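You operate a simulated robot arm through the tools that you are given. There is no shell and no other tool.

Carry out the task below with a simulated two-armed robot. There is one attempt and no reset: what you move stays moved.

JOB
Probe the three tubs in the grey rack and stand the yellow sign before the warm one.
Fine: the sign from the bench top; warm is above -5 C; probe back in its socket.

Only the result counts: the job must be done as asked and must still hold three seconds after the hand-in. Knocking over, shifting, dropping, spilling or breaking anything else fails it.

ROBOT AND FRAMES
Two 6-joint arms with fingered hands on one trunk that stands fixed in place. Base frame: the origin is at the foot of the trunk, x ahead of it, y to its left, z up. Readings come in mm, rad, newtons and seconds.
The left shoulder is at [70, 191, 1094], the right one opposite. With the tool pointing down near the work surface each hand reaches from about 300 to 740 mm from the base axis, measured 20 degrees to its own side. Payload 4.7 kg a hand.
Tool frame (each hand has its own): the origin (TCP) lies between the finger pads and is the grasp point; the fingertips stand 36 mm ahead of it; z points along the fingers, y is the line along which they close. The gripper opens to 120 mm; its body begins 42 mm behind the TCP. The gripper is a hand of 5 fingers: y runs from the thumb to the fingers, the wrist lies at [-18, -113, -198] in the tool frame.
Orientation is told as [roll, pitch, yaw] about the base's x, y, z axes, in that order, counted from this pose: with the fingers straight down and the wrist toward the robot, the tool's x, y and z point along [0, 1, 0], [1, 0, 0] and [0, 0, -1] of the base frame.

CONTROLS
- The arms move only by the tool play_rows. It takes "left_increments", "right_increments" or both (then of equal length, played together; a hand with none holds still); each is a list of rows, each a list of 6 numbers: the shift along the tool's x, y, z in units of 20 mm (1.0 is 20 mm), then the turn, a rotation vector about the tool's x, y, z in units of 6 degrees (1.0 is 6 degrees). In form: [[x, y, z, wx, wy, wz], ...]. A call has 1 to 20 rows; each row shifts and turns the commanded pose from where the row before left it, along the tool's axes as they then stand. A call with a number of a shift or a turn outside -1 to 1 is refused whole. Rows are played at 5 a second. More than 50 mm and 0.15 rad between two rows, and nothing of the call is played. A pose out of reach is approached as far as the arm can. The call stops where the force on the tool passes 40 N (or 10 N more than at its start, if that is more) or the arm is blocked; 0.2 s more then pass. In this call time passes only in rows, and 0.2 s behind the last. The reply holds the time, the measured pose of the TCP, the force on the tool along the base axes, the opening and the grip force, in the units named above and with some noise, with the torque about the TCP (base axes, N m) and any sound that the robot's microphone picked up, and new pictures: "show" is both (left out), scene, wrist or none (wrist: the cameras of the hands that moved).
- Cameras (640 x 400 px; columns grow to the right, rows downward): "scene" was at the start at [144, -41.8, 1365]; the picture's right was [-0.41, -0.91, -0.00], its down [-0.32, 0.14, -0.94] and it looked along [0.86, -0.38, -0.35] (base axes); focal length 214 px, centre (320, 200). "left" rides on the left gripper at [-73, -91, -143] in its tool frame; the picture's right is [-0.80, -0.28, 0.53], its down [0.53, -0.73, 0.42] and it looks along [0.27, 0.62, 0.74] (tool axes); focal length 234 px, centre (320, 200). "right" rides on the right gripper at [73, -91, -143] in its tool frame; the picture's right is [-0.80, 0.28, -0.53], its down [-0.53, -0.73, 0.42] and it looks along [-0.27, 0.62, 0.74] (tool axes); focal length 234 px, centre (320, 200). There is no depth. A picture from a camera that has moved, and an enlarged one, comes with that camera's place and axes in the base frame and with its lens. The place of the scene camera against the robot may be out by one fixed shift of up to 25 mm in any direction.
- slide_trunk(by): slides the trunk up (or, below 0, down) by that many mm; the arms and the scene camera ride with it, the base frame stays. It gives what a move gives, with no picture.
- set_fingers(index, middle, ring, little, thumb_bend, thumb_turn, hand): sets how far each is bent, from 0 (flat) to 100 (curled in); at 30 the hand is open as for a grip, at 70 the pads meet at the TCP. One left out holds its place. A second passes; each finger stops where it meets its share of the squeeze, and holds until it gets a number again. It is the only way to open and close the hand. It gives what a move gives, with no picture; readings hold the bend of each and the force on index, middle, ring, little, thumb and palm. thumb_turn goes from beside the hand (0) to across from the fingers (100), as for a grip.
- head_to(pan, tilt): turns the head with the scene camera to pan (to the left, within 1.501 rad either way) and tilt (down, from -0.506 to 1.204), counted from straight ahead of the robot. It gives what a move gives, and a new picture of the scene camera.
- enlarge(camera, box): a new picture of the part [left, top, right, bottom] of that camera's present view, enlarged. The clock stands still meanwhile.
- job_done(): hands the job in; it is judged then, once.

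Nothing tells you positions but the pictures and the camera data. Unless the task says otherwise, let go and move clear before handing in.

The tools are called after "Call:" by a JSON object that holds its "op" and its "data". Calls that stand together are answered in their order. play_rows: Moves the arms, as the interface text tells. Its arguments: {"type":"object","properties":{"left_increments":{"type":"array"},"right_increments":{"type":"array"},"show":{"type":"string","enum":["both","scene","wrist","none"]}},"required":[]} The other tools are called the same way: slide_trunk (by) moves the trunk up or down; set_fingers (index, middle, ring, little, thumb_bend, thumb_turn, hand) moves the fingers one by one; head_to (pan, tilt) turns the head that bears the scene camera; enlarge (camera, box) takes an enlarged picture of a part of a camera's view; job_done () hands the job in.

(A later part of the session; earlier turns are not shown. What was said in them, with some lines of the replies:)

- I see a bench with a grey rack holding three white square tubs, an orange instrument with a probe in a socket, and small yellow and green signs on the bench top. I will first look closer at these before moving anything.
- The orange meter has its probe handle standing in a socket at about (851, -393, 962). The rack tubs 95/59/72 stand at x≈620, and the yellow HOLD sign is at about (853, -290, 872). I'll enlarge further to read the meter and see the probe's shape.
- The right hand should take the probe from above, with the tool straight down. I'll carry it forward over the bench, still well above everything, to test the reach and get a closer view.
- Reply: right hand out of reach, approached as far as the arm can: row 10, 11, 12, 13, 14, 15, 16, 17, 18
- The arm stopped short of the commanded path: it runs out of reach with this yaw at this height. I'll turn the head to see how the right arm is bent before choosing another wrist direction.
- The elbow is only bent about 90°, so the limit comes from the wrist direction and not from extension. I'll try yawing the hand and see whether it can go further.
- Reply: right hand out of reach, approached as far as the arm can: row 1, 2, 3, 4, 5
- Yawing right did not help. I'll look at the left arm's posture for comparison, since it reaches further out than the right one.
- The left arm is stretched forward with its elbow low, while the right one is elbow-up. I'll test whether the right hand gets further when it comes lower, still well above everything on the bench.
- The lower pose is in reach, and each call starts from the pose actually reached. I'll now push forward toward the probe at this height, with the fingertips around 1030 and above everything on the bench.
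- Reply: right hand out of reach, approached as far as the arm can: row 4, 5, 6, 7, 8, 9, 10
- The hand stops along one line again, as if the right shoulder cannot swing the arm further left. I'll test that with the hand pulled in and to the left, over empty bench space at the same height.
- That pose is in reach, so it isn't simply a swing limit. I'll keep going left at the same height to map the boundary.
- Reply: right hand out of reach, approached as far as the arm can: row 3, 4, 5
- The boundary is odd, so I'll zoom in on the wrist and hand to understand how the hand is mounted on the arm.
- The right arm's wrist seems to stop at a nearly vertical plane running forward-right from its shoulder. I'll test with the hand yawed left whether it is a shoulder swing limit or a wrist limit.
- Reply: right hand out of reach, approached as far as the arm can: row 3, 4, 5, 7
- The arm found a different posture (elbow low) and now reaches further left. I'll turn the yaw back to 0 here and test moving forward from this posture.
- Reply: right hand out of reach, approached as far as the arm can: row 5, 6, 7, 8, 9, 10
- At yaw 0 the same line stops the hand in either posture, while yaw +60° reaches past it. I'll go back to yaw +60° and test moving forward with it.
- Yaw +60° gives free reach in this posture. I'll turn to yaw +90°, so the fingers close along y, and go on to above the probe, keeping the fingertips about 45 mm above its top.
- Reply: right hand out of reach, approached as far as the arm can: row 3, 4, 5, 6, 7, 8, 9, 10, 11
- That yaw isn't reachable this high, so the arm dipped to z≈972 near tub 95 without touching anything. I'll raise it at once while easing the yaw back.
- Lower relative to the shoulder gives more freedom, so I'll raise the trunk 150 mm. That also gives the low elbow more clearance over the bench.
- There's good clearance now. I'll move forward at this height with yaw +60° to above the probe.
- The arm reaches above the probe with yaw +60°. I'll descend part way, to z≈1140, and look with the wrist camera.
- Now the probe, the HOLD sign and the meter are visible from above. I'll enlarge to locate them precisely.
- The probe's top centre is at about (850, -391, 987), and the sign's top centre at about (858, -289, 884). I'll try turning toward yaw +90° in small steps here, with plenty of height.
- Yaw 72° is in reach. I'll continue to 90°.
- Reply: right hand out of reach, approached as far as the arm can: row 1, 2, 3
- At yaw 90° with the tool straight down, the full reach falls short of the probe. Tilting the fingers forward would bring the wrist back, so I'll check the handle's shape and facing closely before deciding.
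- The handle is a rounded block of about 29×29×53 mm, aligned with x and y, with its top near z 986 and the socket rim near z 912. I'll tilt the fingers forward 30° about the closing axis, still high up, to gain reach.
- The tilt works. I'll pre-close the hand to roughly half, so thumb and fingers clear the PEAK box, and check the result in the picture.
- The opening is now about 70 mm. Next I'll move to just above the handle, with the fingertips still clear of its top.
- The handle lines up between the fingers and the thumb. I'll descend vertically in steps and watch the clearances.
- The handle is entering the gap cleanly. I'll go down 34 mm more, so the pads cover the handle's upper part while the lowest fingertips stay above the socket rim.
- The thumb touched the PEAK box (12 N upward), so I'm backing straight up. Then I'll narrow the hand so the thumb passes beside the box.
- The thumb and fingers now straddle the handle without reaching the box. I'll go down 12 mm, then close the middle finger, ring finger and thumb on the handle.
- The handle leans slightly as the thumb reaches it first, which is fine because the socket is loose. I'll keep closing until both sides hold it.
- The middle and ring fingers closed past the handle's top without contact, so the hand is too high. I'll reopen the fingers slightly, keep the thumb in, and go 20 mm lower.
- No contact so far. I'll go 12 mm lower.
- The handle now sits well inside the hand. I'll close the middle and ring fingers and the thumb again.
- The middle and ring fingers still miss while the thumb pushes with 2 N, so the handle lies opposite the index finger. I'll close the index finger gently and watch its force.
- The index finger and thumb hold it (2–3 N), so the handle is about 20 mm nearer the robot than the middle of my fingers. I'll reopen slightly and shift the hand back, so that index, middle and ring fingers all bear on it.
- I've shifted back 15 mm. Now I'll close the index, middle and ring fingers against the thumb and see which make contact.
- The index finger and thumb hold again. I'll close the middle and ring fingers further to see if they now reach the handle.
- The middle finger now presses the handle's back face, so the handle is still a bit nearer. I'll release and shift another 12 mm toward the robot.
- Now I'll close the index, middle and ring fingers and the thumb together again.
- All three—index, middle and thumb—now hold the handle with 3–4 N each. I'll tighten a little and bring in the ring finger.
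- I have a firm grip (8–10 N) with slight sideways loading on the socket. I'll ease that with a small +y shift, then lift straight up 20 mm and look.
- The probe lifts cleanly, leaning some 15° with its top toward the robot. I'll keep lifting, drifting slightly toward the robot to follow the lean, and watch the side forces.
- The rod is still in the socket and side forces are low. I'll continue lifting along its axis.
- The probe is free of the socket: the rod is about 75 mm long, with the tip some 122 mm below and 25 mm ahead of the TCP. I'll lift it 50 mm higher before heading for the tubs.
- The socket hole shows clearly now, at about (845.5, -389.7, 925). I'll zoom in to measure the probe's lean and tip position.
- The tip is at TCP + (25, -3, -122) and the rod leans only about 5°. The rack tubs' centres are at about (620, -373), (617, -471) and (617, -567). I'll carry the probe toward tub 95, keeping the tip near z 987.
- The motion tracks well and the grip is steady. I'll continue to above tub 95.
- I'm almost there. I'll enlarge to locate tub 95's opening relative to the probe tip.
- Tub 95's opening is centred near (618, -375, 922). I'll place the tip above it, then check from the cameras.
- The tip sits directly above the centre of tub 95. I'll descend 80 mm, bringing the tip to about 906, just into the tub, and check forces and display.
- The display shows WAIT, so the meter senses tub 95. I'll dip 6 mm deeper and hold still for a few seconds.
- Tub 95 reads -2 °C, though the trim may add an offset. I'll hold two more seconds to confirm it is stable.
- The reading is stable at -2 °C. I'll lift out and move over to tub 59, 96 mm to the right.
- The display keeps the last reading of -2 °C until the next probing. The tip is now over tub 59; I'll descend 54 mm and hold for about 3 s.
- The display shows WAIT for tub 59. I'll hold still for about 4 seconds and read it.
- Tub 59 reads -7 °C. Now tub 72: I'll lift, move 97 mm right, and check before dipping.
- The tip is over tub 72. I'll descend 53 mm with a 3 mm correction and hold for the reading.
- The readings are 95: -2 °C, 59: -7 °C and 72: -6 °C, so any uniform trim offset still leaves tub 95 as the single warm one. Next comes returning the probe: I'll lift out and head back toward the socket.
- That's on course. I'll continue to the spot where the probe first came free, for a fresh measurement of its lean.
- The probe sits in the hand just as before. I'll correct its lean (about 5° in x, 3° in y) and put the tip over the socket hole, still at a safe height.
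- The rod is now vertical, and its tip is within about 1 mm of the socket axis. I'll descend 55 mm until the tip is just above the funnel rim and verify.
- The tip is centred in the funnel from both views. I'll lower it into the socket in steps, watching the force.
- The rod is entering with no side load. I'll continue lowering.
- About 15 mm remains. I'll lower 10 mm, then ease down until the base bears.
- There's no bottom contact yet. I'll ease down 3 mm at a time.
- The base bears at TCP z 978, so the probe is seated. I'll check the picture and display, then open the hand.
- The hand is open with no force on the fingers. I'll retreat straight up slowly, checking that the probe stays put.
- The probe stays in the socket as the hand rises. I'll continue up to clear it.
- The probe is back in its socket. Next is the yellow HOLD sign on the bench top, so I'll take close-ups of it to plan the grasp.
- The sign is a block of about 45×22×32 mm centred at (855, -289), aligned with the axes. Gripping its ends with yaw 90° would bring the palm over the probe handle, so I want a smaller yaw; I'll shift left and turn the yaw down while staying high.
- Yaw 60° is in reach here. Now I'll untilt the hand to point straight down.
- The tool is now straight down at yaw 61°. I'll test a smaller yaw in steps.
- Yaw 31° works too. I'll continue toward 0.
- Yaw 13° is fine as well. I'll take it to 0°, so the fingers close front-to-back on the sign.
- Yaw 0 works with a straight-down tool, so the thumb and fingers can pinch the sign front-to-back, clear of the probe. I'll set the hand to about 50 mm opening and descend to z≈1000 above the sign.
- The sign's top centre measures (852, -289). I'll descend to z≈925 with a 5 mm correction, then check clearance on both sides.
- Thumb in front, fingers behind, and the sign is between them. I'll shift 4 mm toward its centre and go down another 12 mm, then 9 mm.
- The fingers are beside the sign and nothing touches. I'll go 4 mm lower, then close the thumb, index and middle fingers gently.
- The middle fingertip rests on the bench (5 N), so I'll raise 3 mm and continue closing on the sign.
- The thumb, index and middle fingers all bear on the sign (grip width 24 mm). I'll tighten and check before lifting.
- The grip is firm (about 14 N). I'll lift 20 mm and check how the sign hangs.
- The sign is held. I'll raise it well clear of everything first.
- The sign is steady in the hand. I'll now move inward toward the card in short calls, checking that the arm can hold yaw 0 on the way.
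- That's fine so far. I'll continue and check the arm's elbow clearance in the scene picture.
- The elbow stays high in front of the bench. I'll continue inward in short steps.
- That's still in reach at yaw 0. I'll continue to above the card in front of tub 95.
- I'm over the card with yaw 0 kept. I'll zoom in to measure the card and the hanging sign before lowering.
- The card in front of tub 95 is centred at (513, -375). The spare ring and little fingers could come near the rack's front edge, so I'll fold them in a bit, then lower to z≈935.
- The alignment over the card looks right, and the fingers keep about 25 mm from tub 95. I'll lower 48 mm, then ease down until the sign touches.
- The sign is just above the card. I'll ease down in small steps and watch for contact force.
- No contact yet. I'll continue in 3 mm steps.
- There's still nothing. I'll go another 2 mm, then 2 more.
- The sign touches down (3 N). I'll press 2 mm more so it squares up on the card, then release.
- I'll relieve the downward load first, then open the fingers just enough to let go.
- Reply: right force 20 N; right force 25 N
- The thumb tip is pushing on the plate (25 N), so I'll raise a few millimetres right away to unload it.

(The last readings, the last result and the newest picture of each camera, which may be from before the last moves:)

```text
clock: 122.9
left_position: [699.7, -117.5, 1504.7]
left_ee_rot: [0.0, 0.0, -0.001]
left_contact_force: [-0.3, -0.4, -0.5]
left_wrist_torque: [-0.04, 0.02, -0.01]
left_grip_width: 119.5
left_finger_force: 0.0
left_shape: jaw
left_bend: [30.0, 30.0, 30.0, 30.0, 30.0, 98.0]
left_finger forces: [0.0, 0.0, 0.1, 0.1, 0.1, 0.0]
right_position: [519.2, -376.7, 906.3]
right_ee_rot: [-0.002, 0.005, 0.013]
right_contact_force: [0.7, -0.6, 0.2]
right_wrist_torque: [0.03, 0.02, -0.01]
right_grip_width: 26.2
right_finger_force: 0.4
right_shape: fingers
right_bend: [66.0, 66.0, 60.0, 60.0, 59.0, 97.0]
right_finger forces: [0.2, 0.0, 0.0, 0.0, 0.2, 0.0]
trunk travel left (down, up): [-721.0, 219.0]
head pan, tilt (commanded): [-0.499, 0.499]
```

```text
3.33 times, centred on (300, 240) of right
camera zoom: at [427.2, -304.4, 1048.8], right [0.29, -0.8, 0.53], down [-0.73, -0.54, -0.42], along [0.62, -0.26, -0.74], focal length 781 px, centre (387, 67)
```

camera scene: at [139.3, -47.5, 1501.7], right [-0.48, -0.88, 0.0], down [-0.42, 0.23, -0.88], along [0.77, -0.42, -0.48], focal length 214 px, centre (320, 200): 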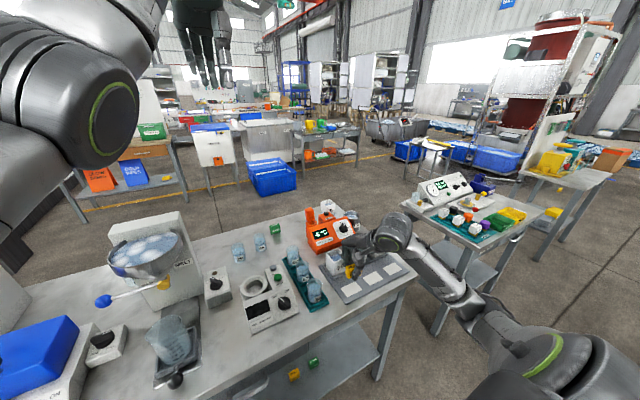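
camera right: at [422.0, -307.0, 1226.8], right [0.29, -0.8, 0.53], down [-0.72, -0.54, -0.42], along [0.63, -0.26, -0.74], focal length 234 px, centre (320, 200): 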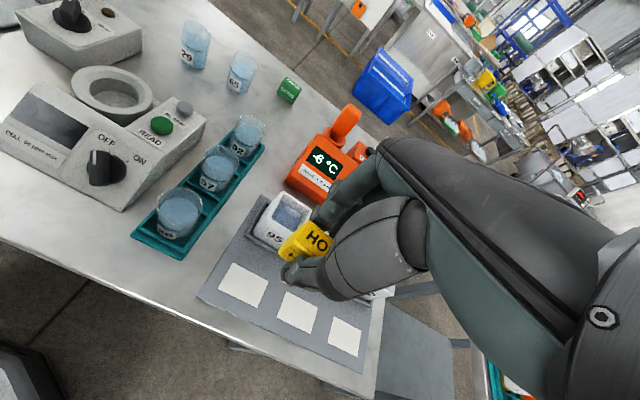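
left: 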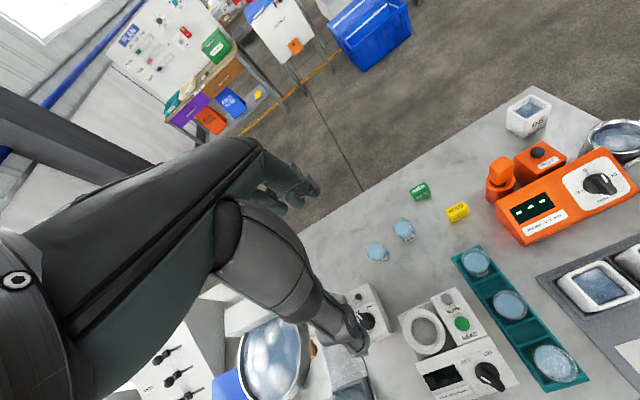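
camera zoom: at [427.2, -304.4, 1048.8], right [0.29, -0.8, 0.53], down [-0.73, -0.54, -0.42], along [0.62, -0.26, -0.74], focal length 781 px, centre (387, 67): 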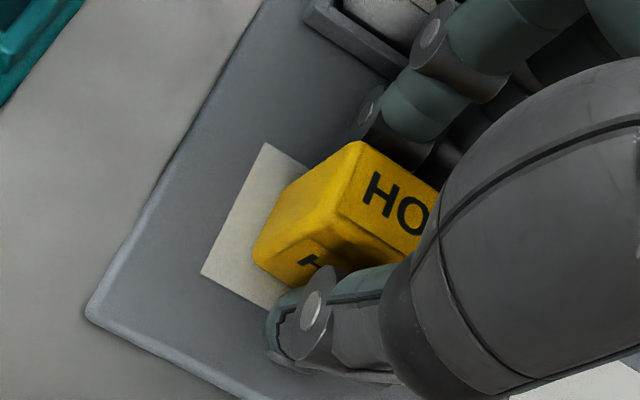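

Everything is unloaded and the sign stands free. I'll raise 5 mm, open a little more, and check.

Call:
{"op": "play_rows", "data": {"right_increments": [[0, 0, -0.25, 0, 0, 0]], "show": "none"}}

Call:
{"op": "set_fingers", "data": {"hand": "right", "index": 60, "middle": 60, "ring": 58, "thumb_bend": 56}}

Call:
{"op": "enlarge", "data": {"camera": "scene", "box": [330, 250, 380, 300]}}

Call:
{"op": "enlarge", "data": {"camera": "right", "box": [220, 180, 380, 300]}}

```text
clock: 123.3
left_position: [697.1, -115.8, 1505.9]
left_ee_rot: [0.0, -0.001, 0.0]
left_contact_force: [1.0, 0.6, -0.6]
left_wrist_torque: [0.02, 0.01, 0.0]
left_grip_width: 119.6
left_finger_force: 0.0
left_shape: jaw
left_bend: [30.0, 30.0, 30.0, 30.0, 30.0, 98.0]
left_finger forces: [0.0, 0.0, 0.1, 0.0, 0.0, 0.0]
right_position: [519.9, -375.3, 912.1]
right_ee_rot: [-0.004, 0.002, 0.014]
right_contact_force: [-0.1, 0.0, -0.3]
right_wrist_torque: [-0.01, 0.02, 0.02]
right_grip_width: 26.2
right_finger_force: 0.2
right_shape: fingers
right_bend: [66.0, 66.0, 60.0, 60.0, 59.0, 97.0]
right_finger forces: [0.2, 0.0, 0.1, 0.1, 0.2, 0.0]
trunk travel left (down, up): [-721.0, 219.0]
head pan, tilt (commanded): [-0.499, 0.499]
```

```text
clock: 124.3
left_position: [698.2, -115.1, 1504.7]
left_ee_rot: [0.0, 0.002, -0.002]
left_contact_force: [-0.1, -0.6, -0.4]
left_wrist_torque: [-0.02, 0.03, 0.0]
left_grip_width: 119.7
left_finger_force: 0.1
left_shape: jaw
left_bend: [30.0, 30.0, 30.0, 30.0, 30.0, 98.0]
left_finger forces: [0.1, 0.1, 0.1, 0.1, 0.0, 0.0]
right_position: [520.8, -374.3, 913.9]
right_ee_rot: [-0.002, 0.002, 0.015]
right_contact_force: [0.2, 0.1, 0.4]
right_wrist_torque: [-0.03, 0.01, -0.02]
right_grip_width: 38.5
right_finger_force: 0.1
right_shape: fingers
right_bend: [60.0, 60.0, 57.0, 60.0, 56.0, 97.0]
right_finger forces: [0.0, 0.1, 0.0, 0.0, 0.0, 0.0]
trunk travel left (down, up): [-721.0, 219.0]
head pan, tilt (commanded): [-0.499, 0.499]
```

```text
8.00 times, centred on (355, 275) of scene
camera zoom: at [139.0, -47.3, 1501.7], right [-0.48, -0.88, 0.0], down [-0.42, 0.23, -0.88], along [0.77, -0.42, -0.48], focal length 1716 px, centre (40, -400)
```

zoom: 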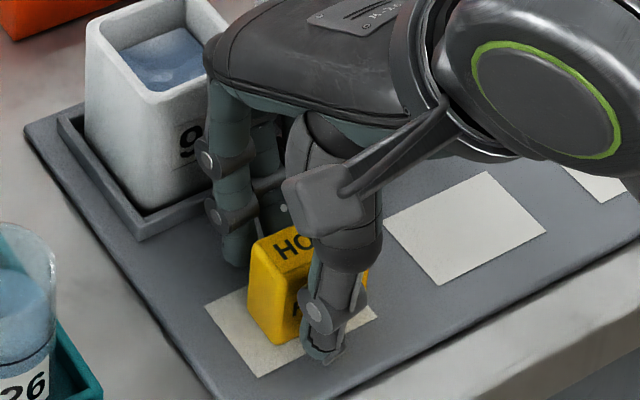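

```text
3.33 times, centred on (300, 240) of right
camera zoom: at [426.5, -303.4, 1056.1], right [0.29, -0.8, 0.53], down [-0.72, -0.54, -0.42], along [0.63, -0.26, -0.74], focal length 781 px, centre (387, 67)
```

zoom: 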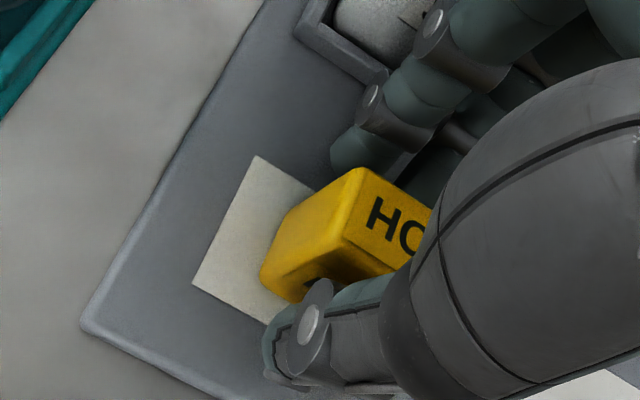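

The fingers are clear of the sign. I'll lift straight up slowly.

Call:
{"op": "play_rows", "data": {"right_increments": [[0, 0, -0.5, 0, 0, 0], [0, 0, -0.5, 0, 0, 0], [0, 0, -0.7, 0, 0, 0]], "show": "none"}}

Call:
{"op": "enlarge", "data": {"camera": "scene", "box": [325, 235, 385, 295]}}

Call:
{"op": "enlarge", "data": {"camera": "right", "box": [200, 180, 380, 320]}}

```text
clock: 125.1
left_position: [697.1, -115.5, 1505.3]
left_ee_rot: [0.0, 0.001, 0.001]
left_contact_force: [1.0, -0.2, 0.9]
left_wrist_torque: [-0.01, 0.05, -0.02]
left_grip_width: 119.6
left_finger_force: 0.0
left_shape: jaw
left_bend: [30.0, 30.0, 30.0, 30.0, 30.0, 98.0]
left_finger forces: [0.1, 0.1, 0.1, 0.0, 0.1, 0.1]
right_position: [520.9, -376.0, 948.2]
right_ee_rot: [-0.003, 0.0, 0.016]
right_contact_force: [0.2, -0.8, -0.6]
right_wrist_torque: [-0.01, 0.02, -0.01]
right_grip_width: 38.4
right_finger_force: 0.1
right_shape: fingers
right_bend: [60.0, 60.0, 57.0, 60.0, 56.0, 97.0]
right_finger forces: [0.0, 0.0, 0.1, 0.0, 0.0, 0.0]
trunk travel left (down, up): [-721.0, 219.0]
head pan, tilt (commanded): [-0.499, 0.499]
```

```text
6.67 times, centred on (355, 265) of scene
camera zoom: at [139.2, -47.3, 1501.6], right [-0.48, -0.88, 0.0], down [-0.42, 0.23, -0.88], along [0.77, -0.42, -0.48], focal length 1430 px, centre (87, -233)
```

zoom: 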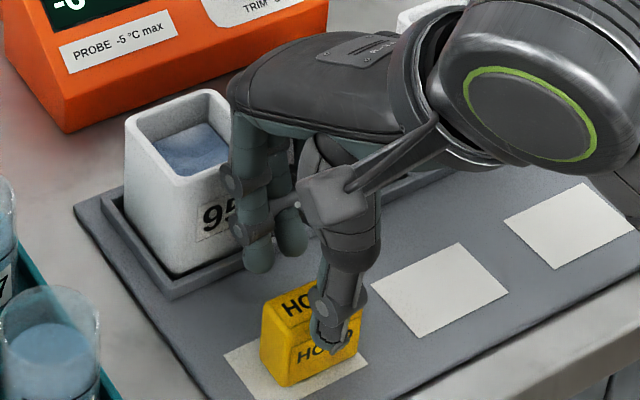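

```text
2.86 times, centred on (290, 250) of right
camera zoom: at [426.9, -304.3, 1090.7], right [0.29, -0.8, 0.53], down [-0.72, -0.54, -0.42], along [0.62, -0.26, -0.74], focal length 669 px, centre (406, 57)
```

zoom: 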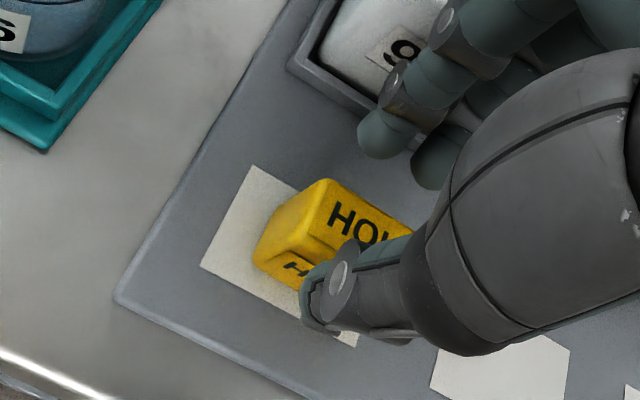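

The sign stands upright on the card in front of tub 95. I'll lift the hand well clear.

Call:
{"op": "play_rows", "data": {"right_increments": [[0, 0, -1, 0, 0, 0], [0, 0, -1, 0, 0, 0], [0, 0, -1, 0, 0, 0], [0, 0, -1, 0, 0, 0], [0, 0, -1, 0, 0, 0], [0, 0, -1, 0, 0, 0], [0, 0, -1, 0, 0, 0]], "show": "both"}}

Call:
{"op": "enlarge", "data": {"camera": "scene", "box": [290, 200, 430, 310]}}

Call:
{"op": "enlarge", "data": {"camera": "right", "box": [190, 160, 400, 340]}}

Call:
{"op": "enlarge", "data": {"camera": "left", "box": [440, 120, 640, 380]}}

```text
clock: 126.7
left_position: [698.0, -114.6, 1506.7]
left_ee_rot: [0.001, 0.0, 0.001]
left_contact_force: [0.3, 0.8, -0.1]
left_wrist_torque: [-0.01, 0.03, -0.01]
left_grip_width: 119.7
left_finger_force: 0.1
left_shape: jaw
left_bend: [30.0, 30.0, 30.0, 30.0, 30.0, 98.0]
left_finger forces: [0.1, 0.0, 0.0, 0.0, 0.0, 0.0]
right_position: [520.1, -374.0, 1088.2]
right_ee_rot: [-0.003, 0.001, 0.017]
right_contact_force: [0.1, -0.4, 0.7]
right_wrist_torque: [0.03, -0.02, -0.01]
right_grip_width: 38.3
right_finger_force: 0.1
right_shape: fingers
right_bend: [60.0, 60.0, 57.0, 60.0, 56.0, 97.0]
right_finger forces: [0.1, 0.1, 0.0, 0.0, 0.1, 0.0]
trunk travel left (down, up): [-721.0, 219.0]
head pan, tilt (commanded): [-0.499, 0.499]
camera scene: at [138.9, -47.1, 1501.6], right [-0.48, -0.88, 0.0], down [-0.42, 0.23, -0.88], along [0.77, -0.42, -0.48], focal length 214 px, centre (320, 200)
camera right: at [426.6, -301.7, 1231.2], right [0.29, -0.8, 0.53], down [-0.72, -0.55, -0.42], along [0.63, -0.26, -0.74], focal length 234 px, centre (320, 200)
```

scene: 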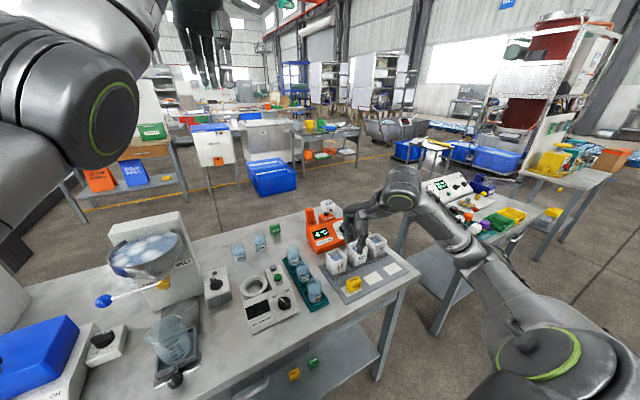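
right: 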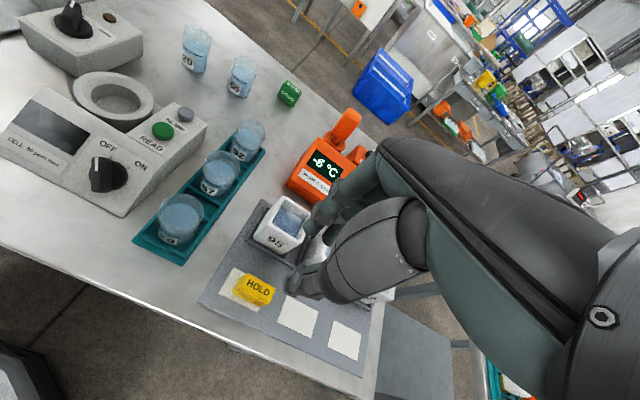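

```text
3.64 times, centred on (360, 255) of scene
camera zoom: at [138.9, -47.1, 1501.6], right [-0.48, -0.88, 0.0], down [-0.42, 0.23, -0.88], along [0.77, -0.42, -0.48], focal length 780 px, centre (174, 0)
```

zoom: 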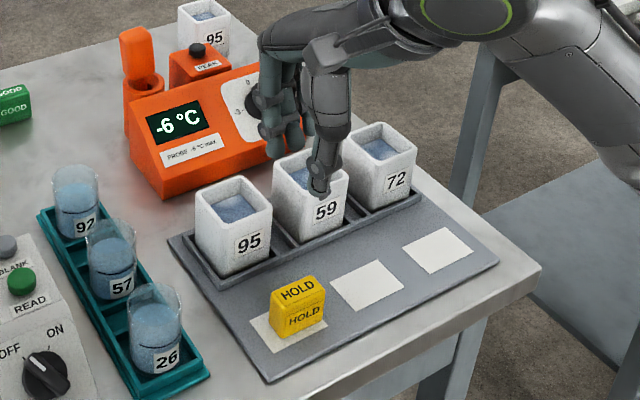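

```text
2.22 times, centred on (295, 250) of right
camera zoom: at [426.6, -301.7, 1231.2], right [0.29, -0.8, 0.53], down [-0.72, -0.55, -0.42], along [0.63, -0.26, -0.74], focal length 520 px, centre (376, 89)
```

zoom: 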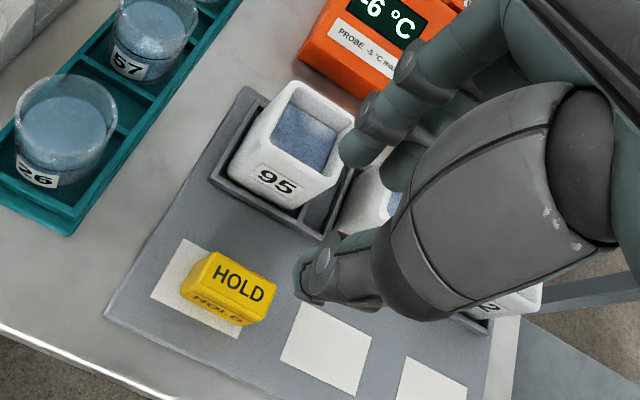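

```text
1.54 times, centred on (540, 250) of left
camera zoom: at [606.5, -187.5, 1649.3], right [-0.28, -0.8, -0.52], down [-0.73, 0.53, -0.42], along [0.62, 0.27, -0.74], focal length 360 px, centre (-18, 123)
```

zoom: 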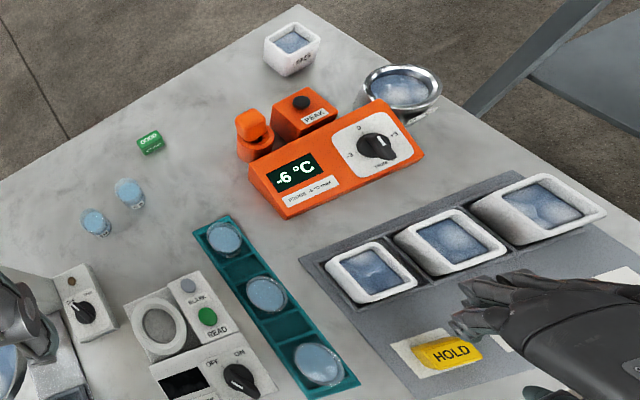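

The sign stands upright before tub 95. Let me check the probe in its socket and the neighbouring items once more up close.

Call:
{"op": "enlarge", "data": {"camera": "left", "box": [500, 150, 600, 220]}}

Call:
{"op": "enlarge", "data": {"camera": "scene", "box": [285, 195, 345, 245]}}

Call:
{"op": "enlarge", "data": {"camera": "scene", "box": [340, 265, 390, 300]}}

```text
5.71 times, centred on (550, 185) of left
camera zoom: at [606.5, -187.5, 1649.3], right [-0.28, -0.8, -0.52], down [-0.73, 0.53, -0.42], along [0.62, 0.27, -0.74], focal length 1338 px, centre (-994, 286)
```

zoom: 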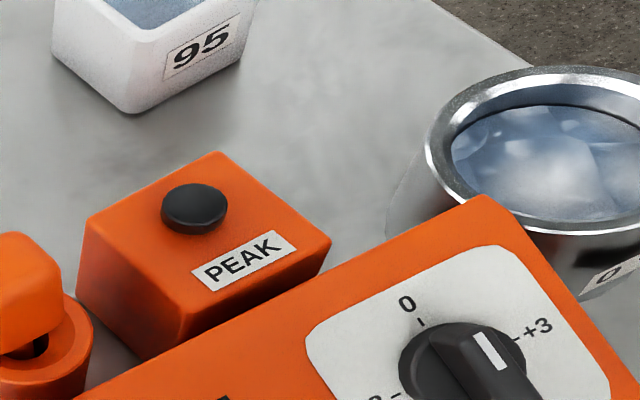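

```text
8.00 times, centred on (315, 220) of scene
camera zoom: at [138.9, -47.1, 1501.6], right [-0.48, -0.88, 0.0], down [-0.42, 0.23, -0.88], along [0.77, -0.42, -0.48], focal length 1716 px, centre (360, 40)
```

zoom: 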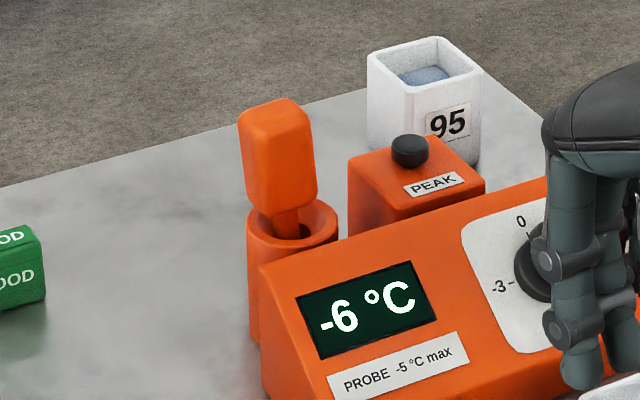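

```text
11.43 times, centred on (365, 282) of scene
camera zoom: at [138.9, -47.1, 1501.6], right [-0.48, -0.88, 0.0], down [-0.42, 0.23, -0.88], along [0.77, -0.42, -0.48], focal length 2451 px, centre (-194, -743)
```

zoom: 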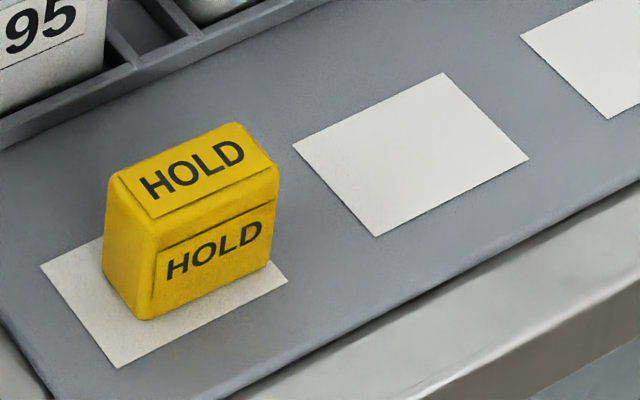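

The probe stands in its socket and the sign stands upright on the card before rack tub 95, the single warm one. Nothing else has moved and the hand is clear, so I'm handing in.

Call:
{"op": "job_done", "data": {}}

```text
The job is handed in.
```

I probed all three tubs, put the probe back in its socket, and stood the bench-top yellow HOLD sign in front of tub 95. I've handed the job in and haven't seen the verdict.

| Tub | Reading |
|---|---|
| 95 | -2 °C |
| 59 | -7 °C |
| 72 | -6 °C |

- **Trim offset:** The meter's trim dial is not at zero, and I did not check it against the 0 °C bath. I chose tub 95 because only one tub is warm and it read highest, and a shift common to all three readings can't change that. I have not confirmed its true temperature is above -5 °C.
- **Sign:** It stands upright on the white card before tub 95, turned about 12° and about 9 mm right of the card's centre.
- **Probe:** It is seated at about its original depth but leans about 7° in the loose socket. The display still shows the last reading, -6 °C; it showed dashes at the start.
- **Contact:** While reaching for the probe, my thumb pressed the PEAK box on the meter with about 12 N. While setting the sign down, it pressed the rack plate with about 25 N. I saw nothing shift either time.
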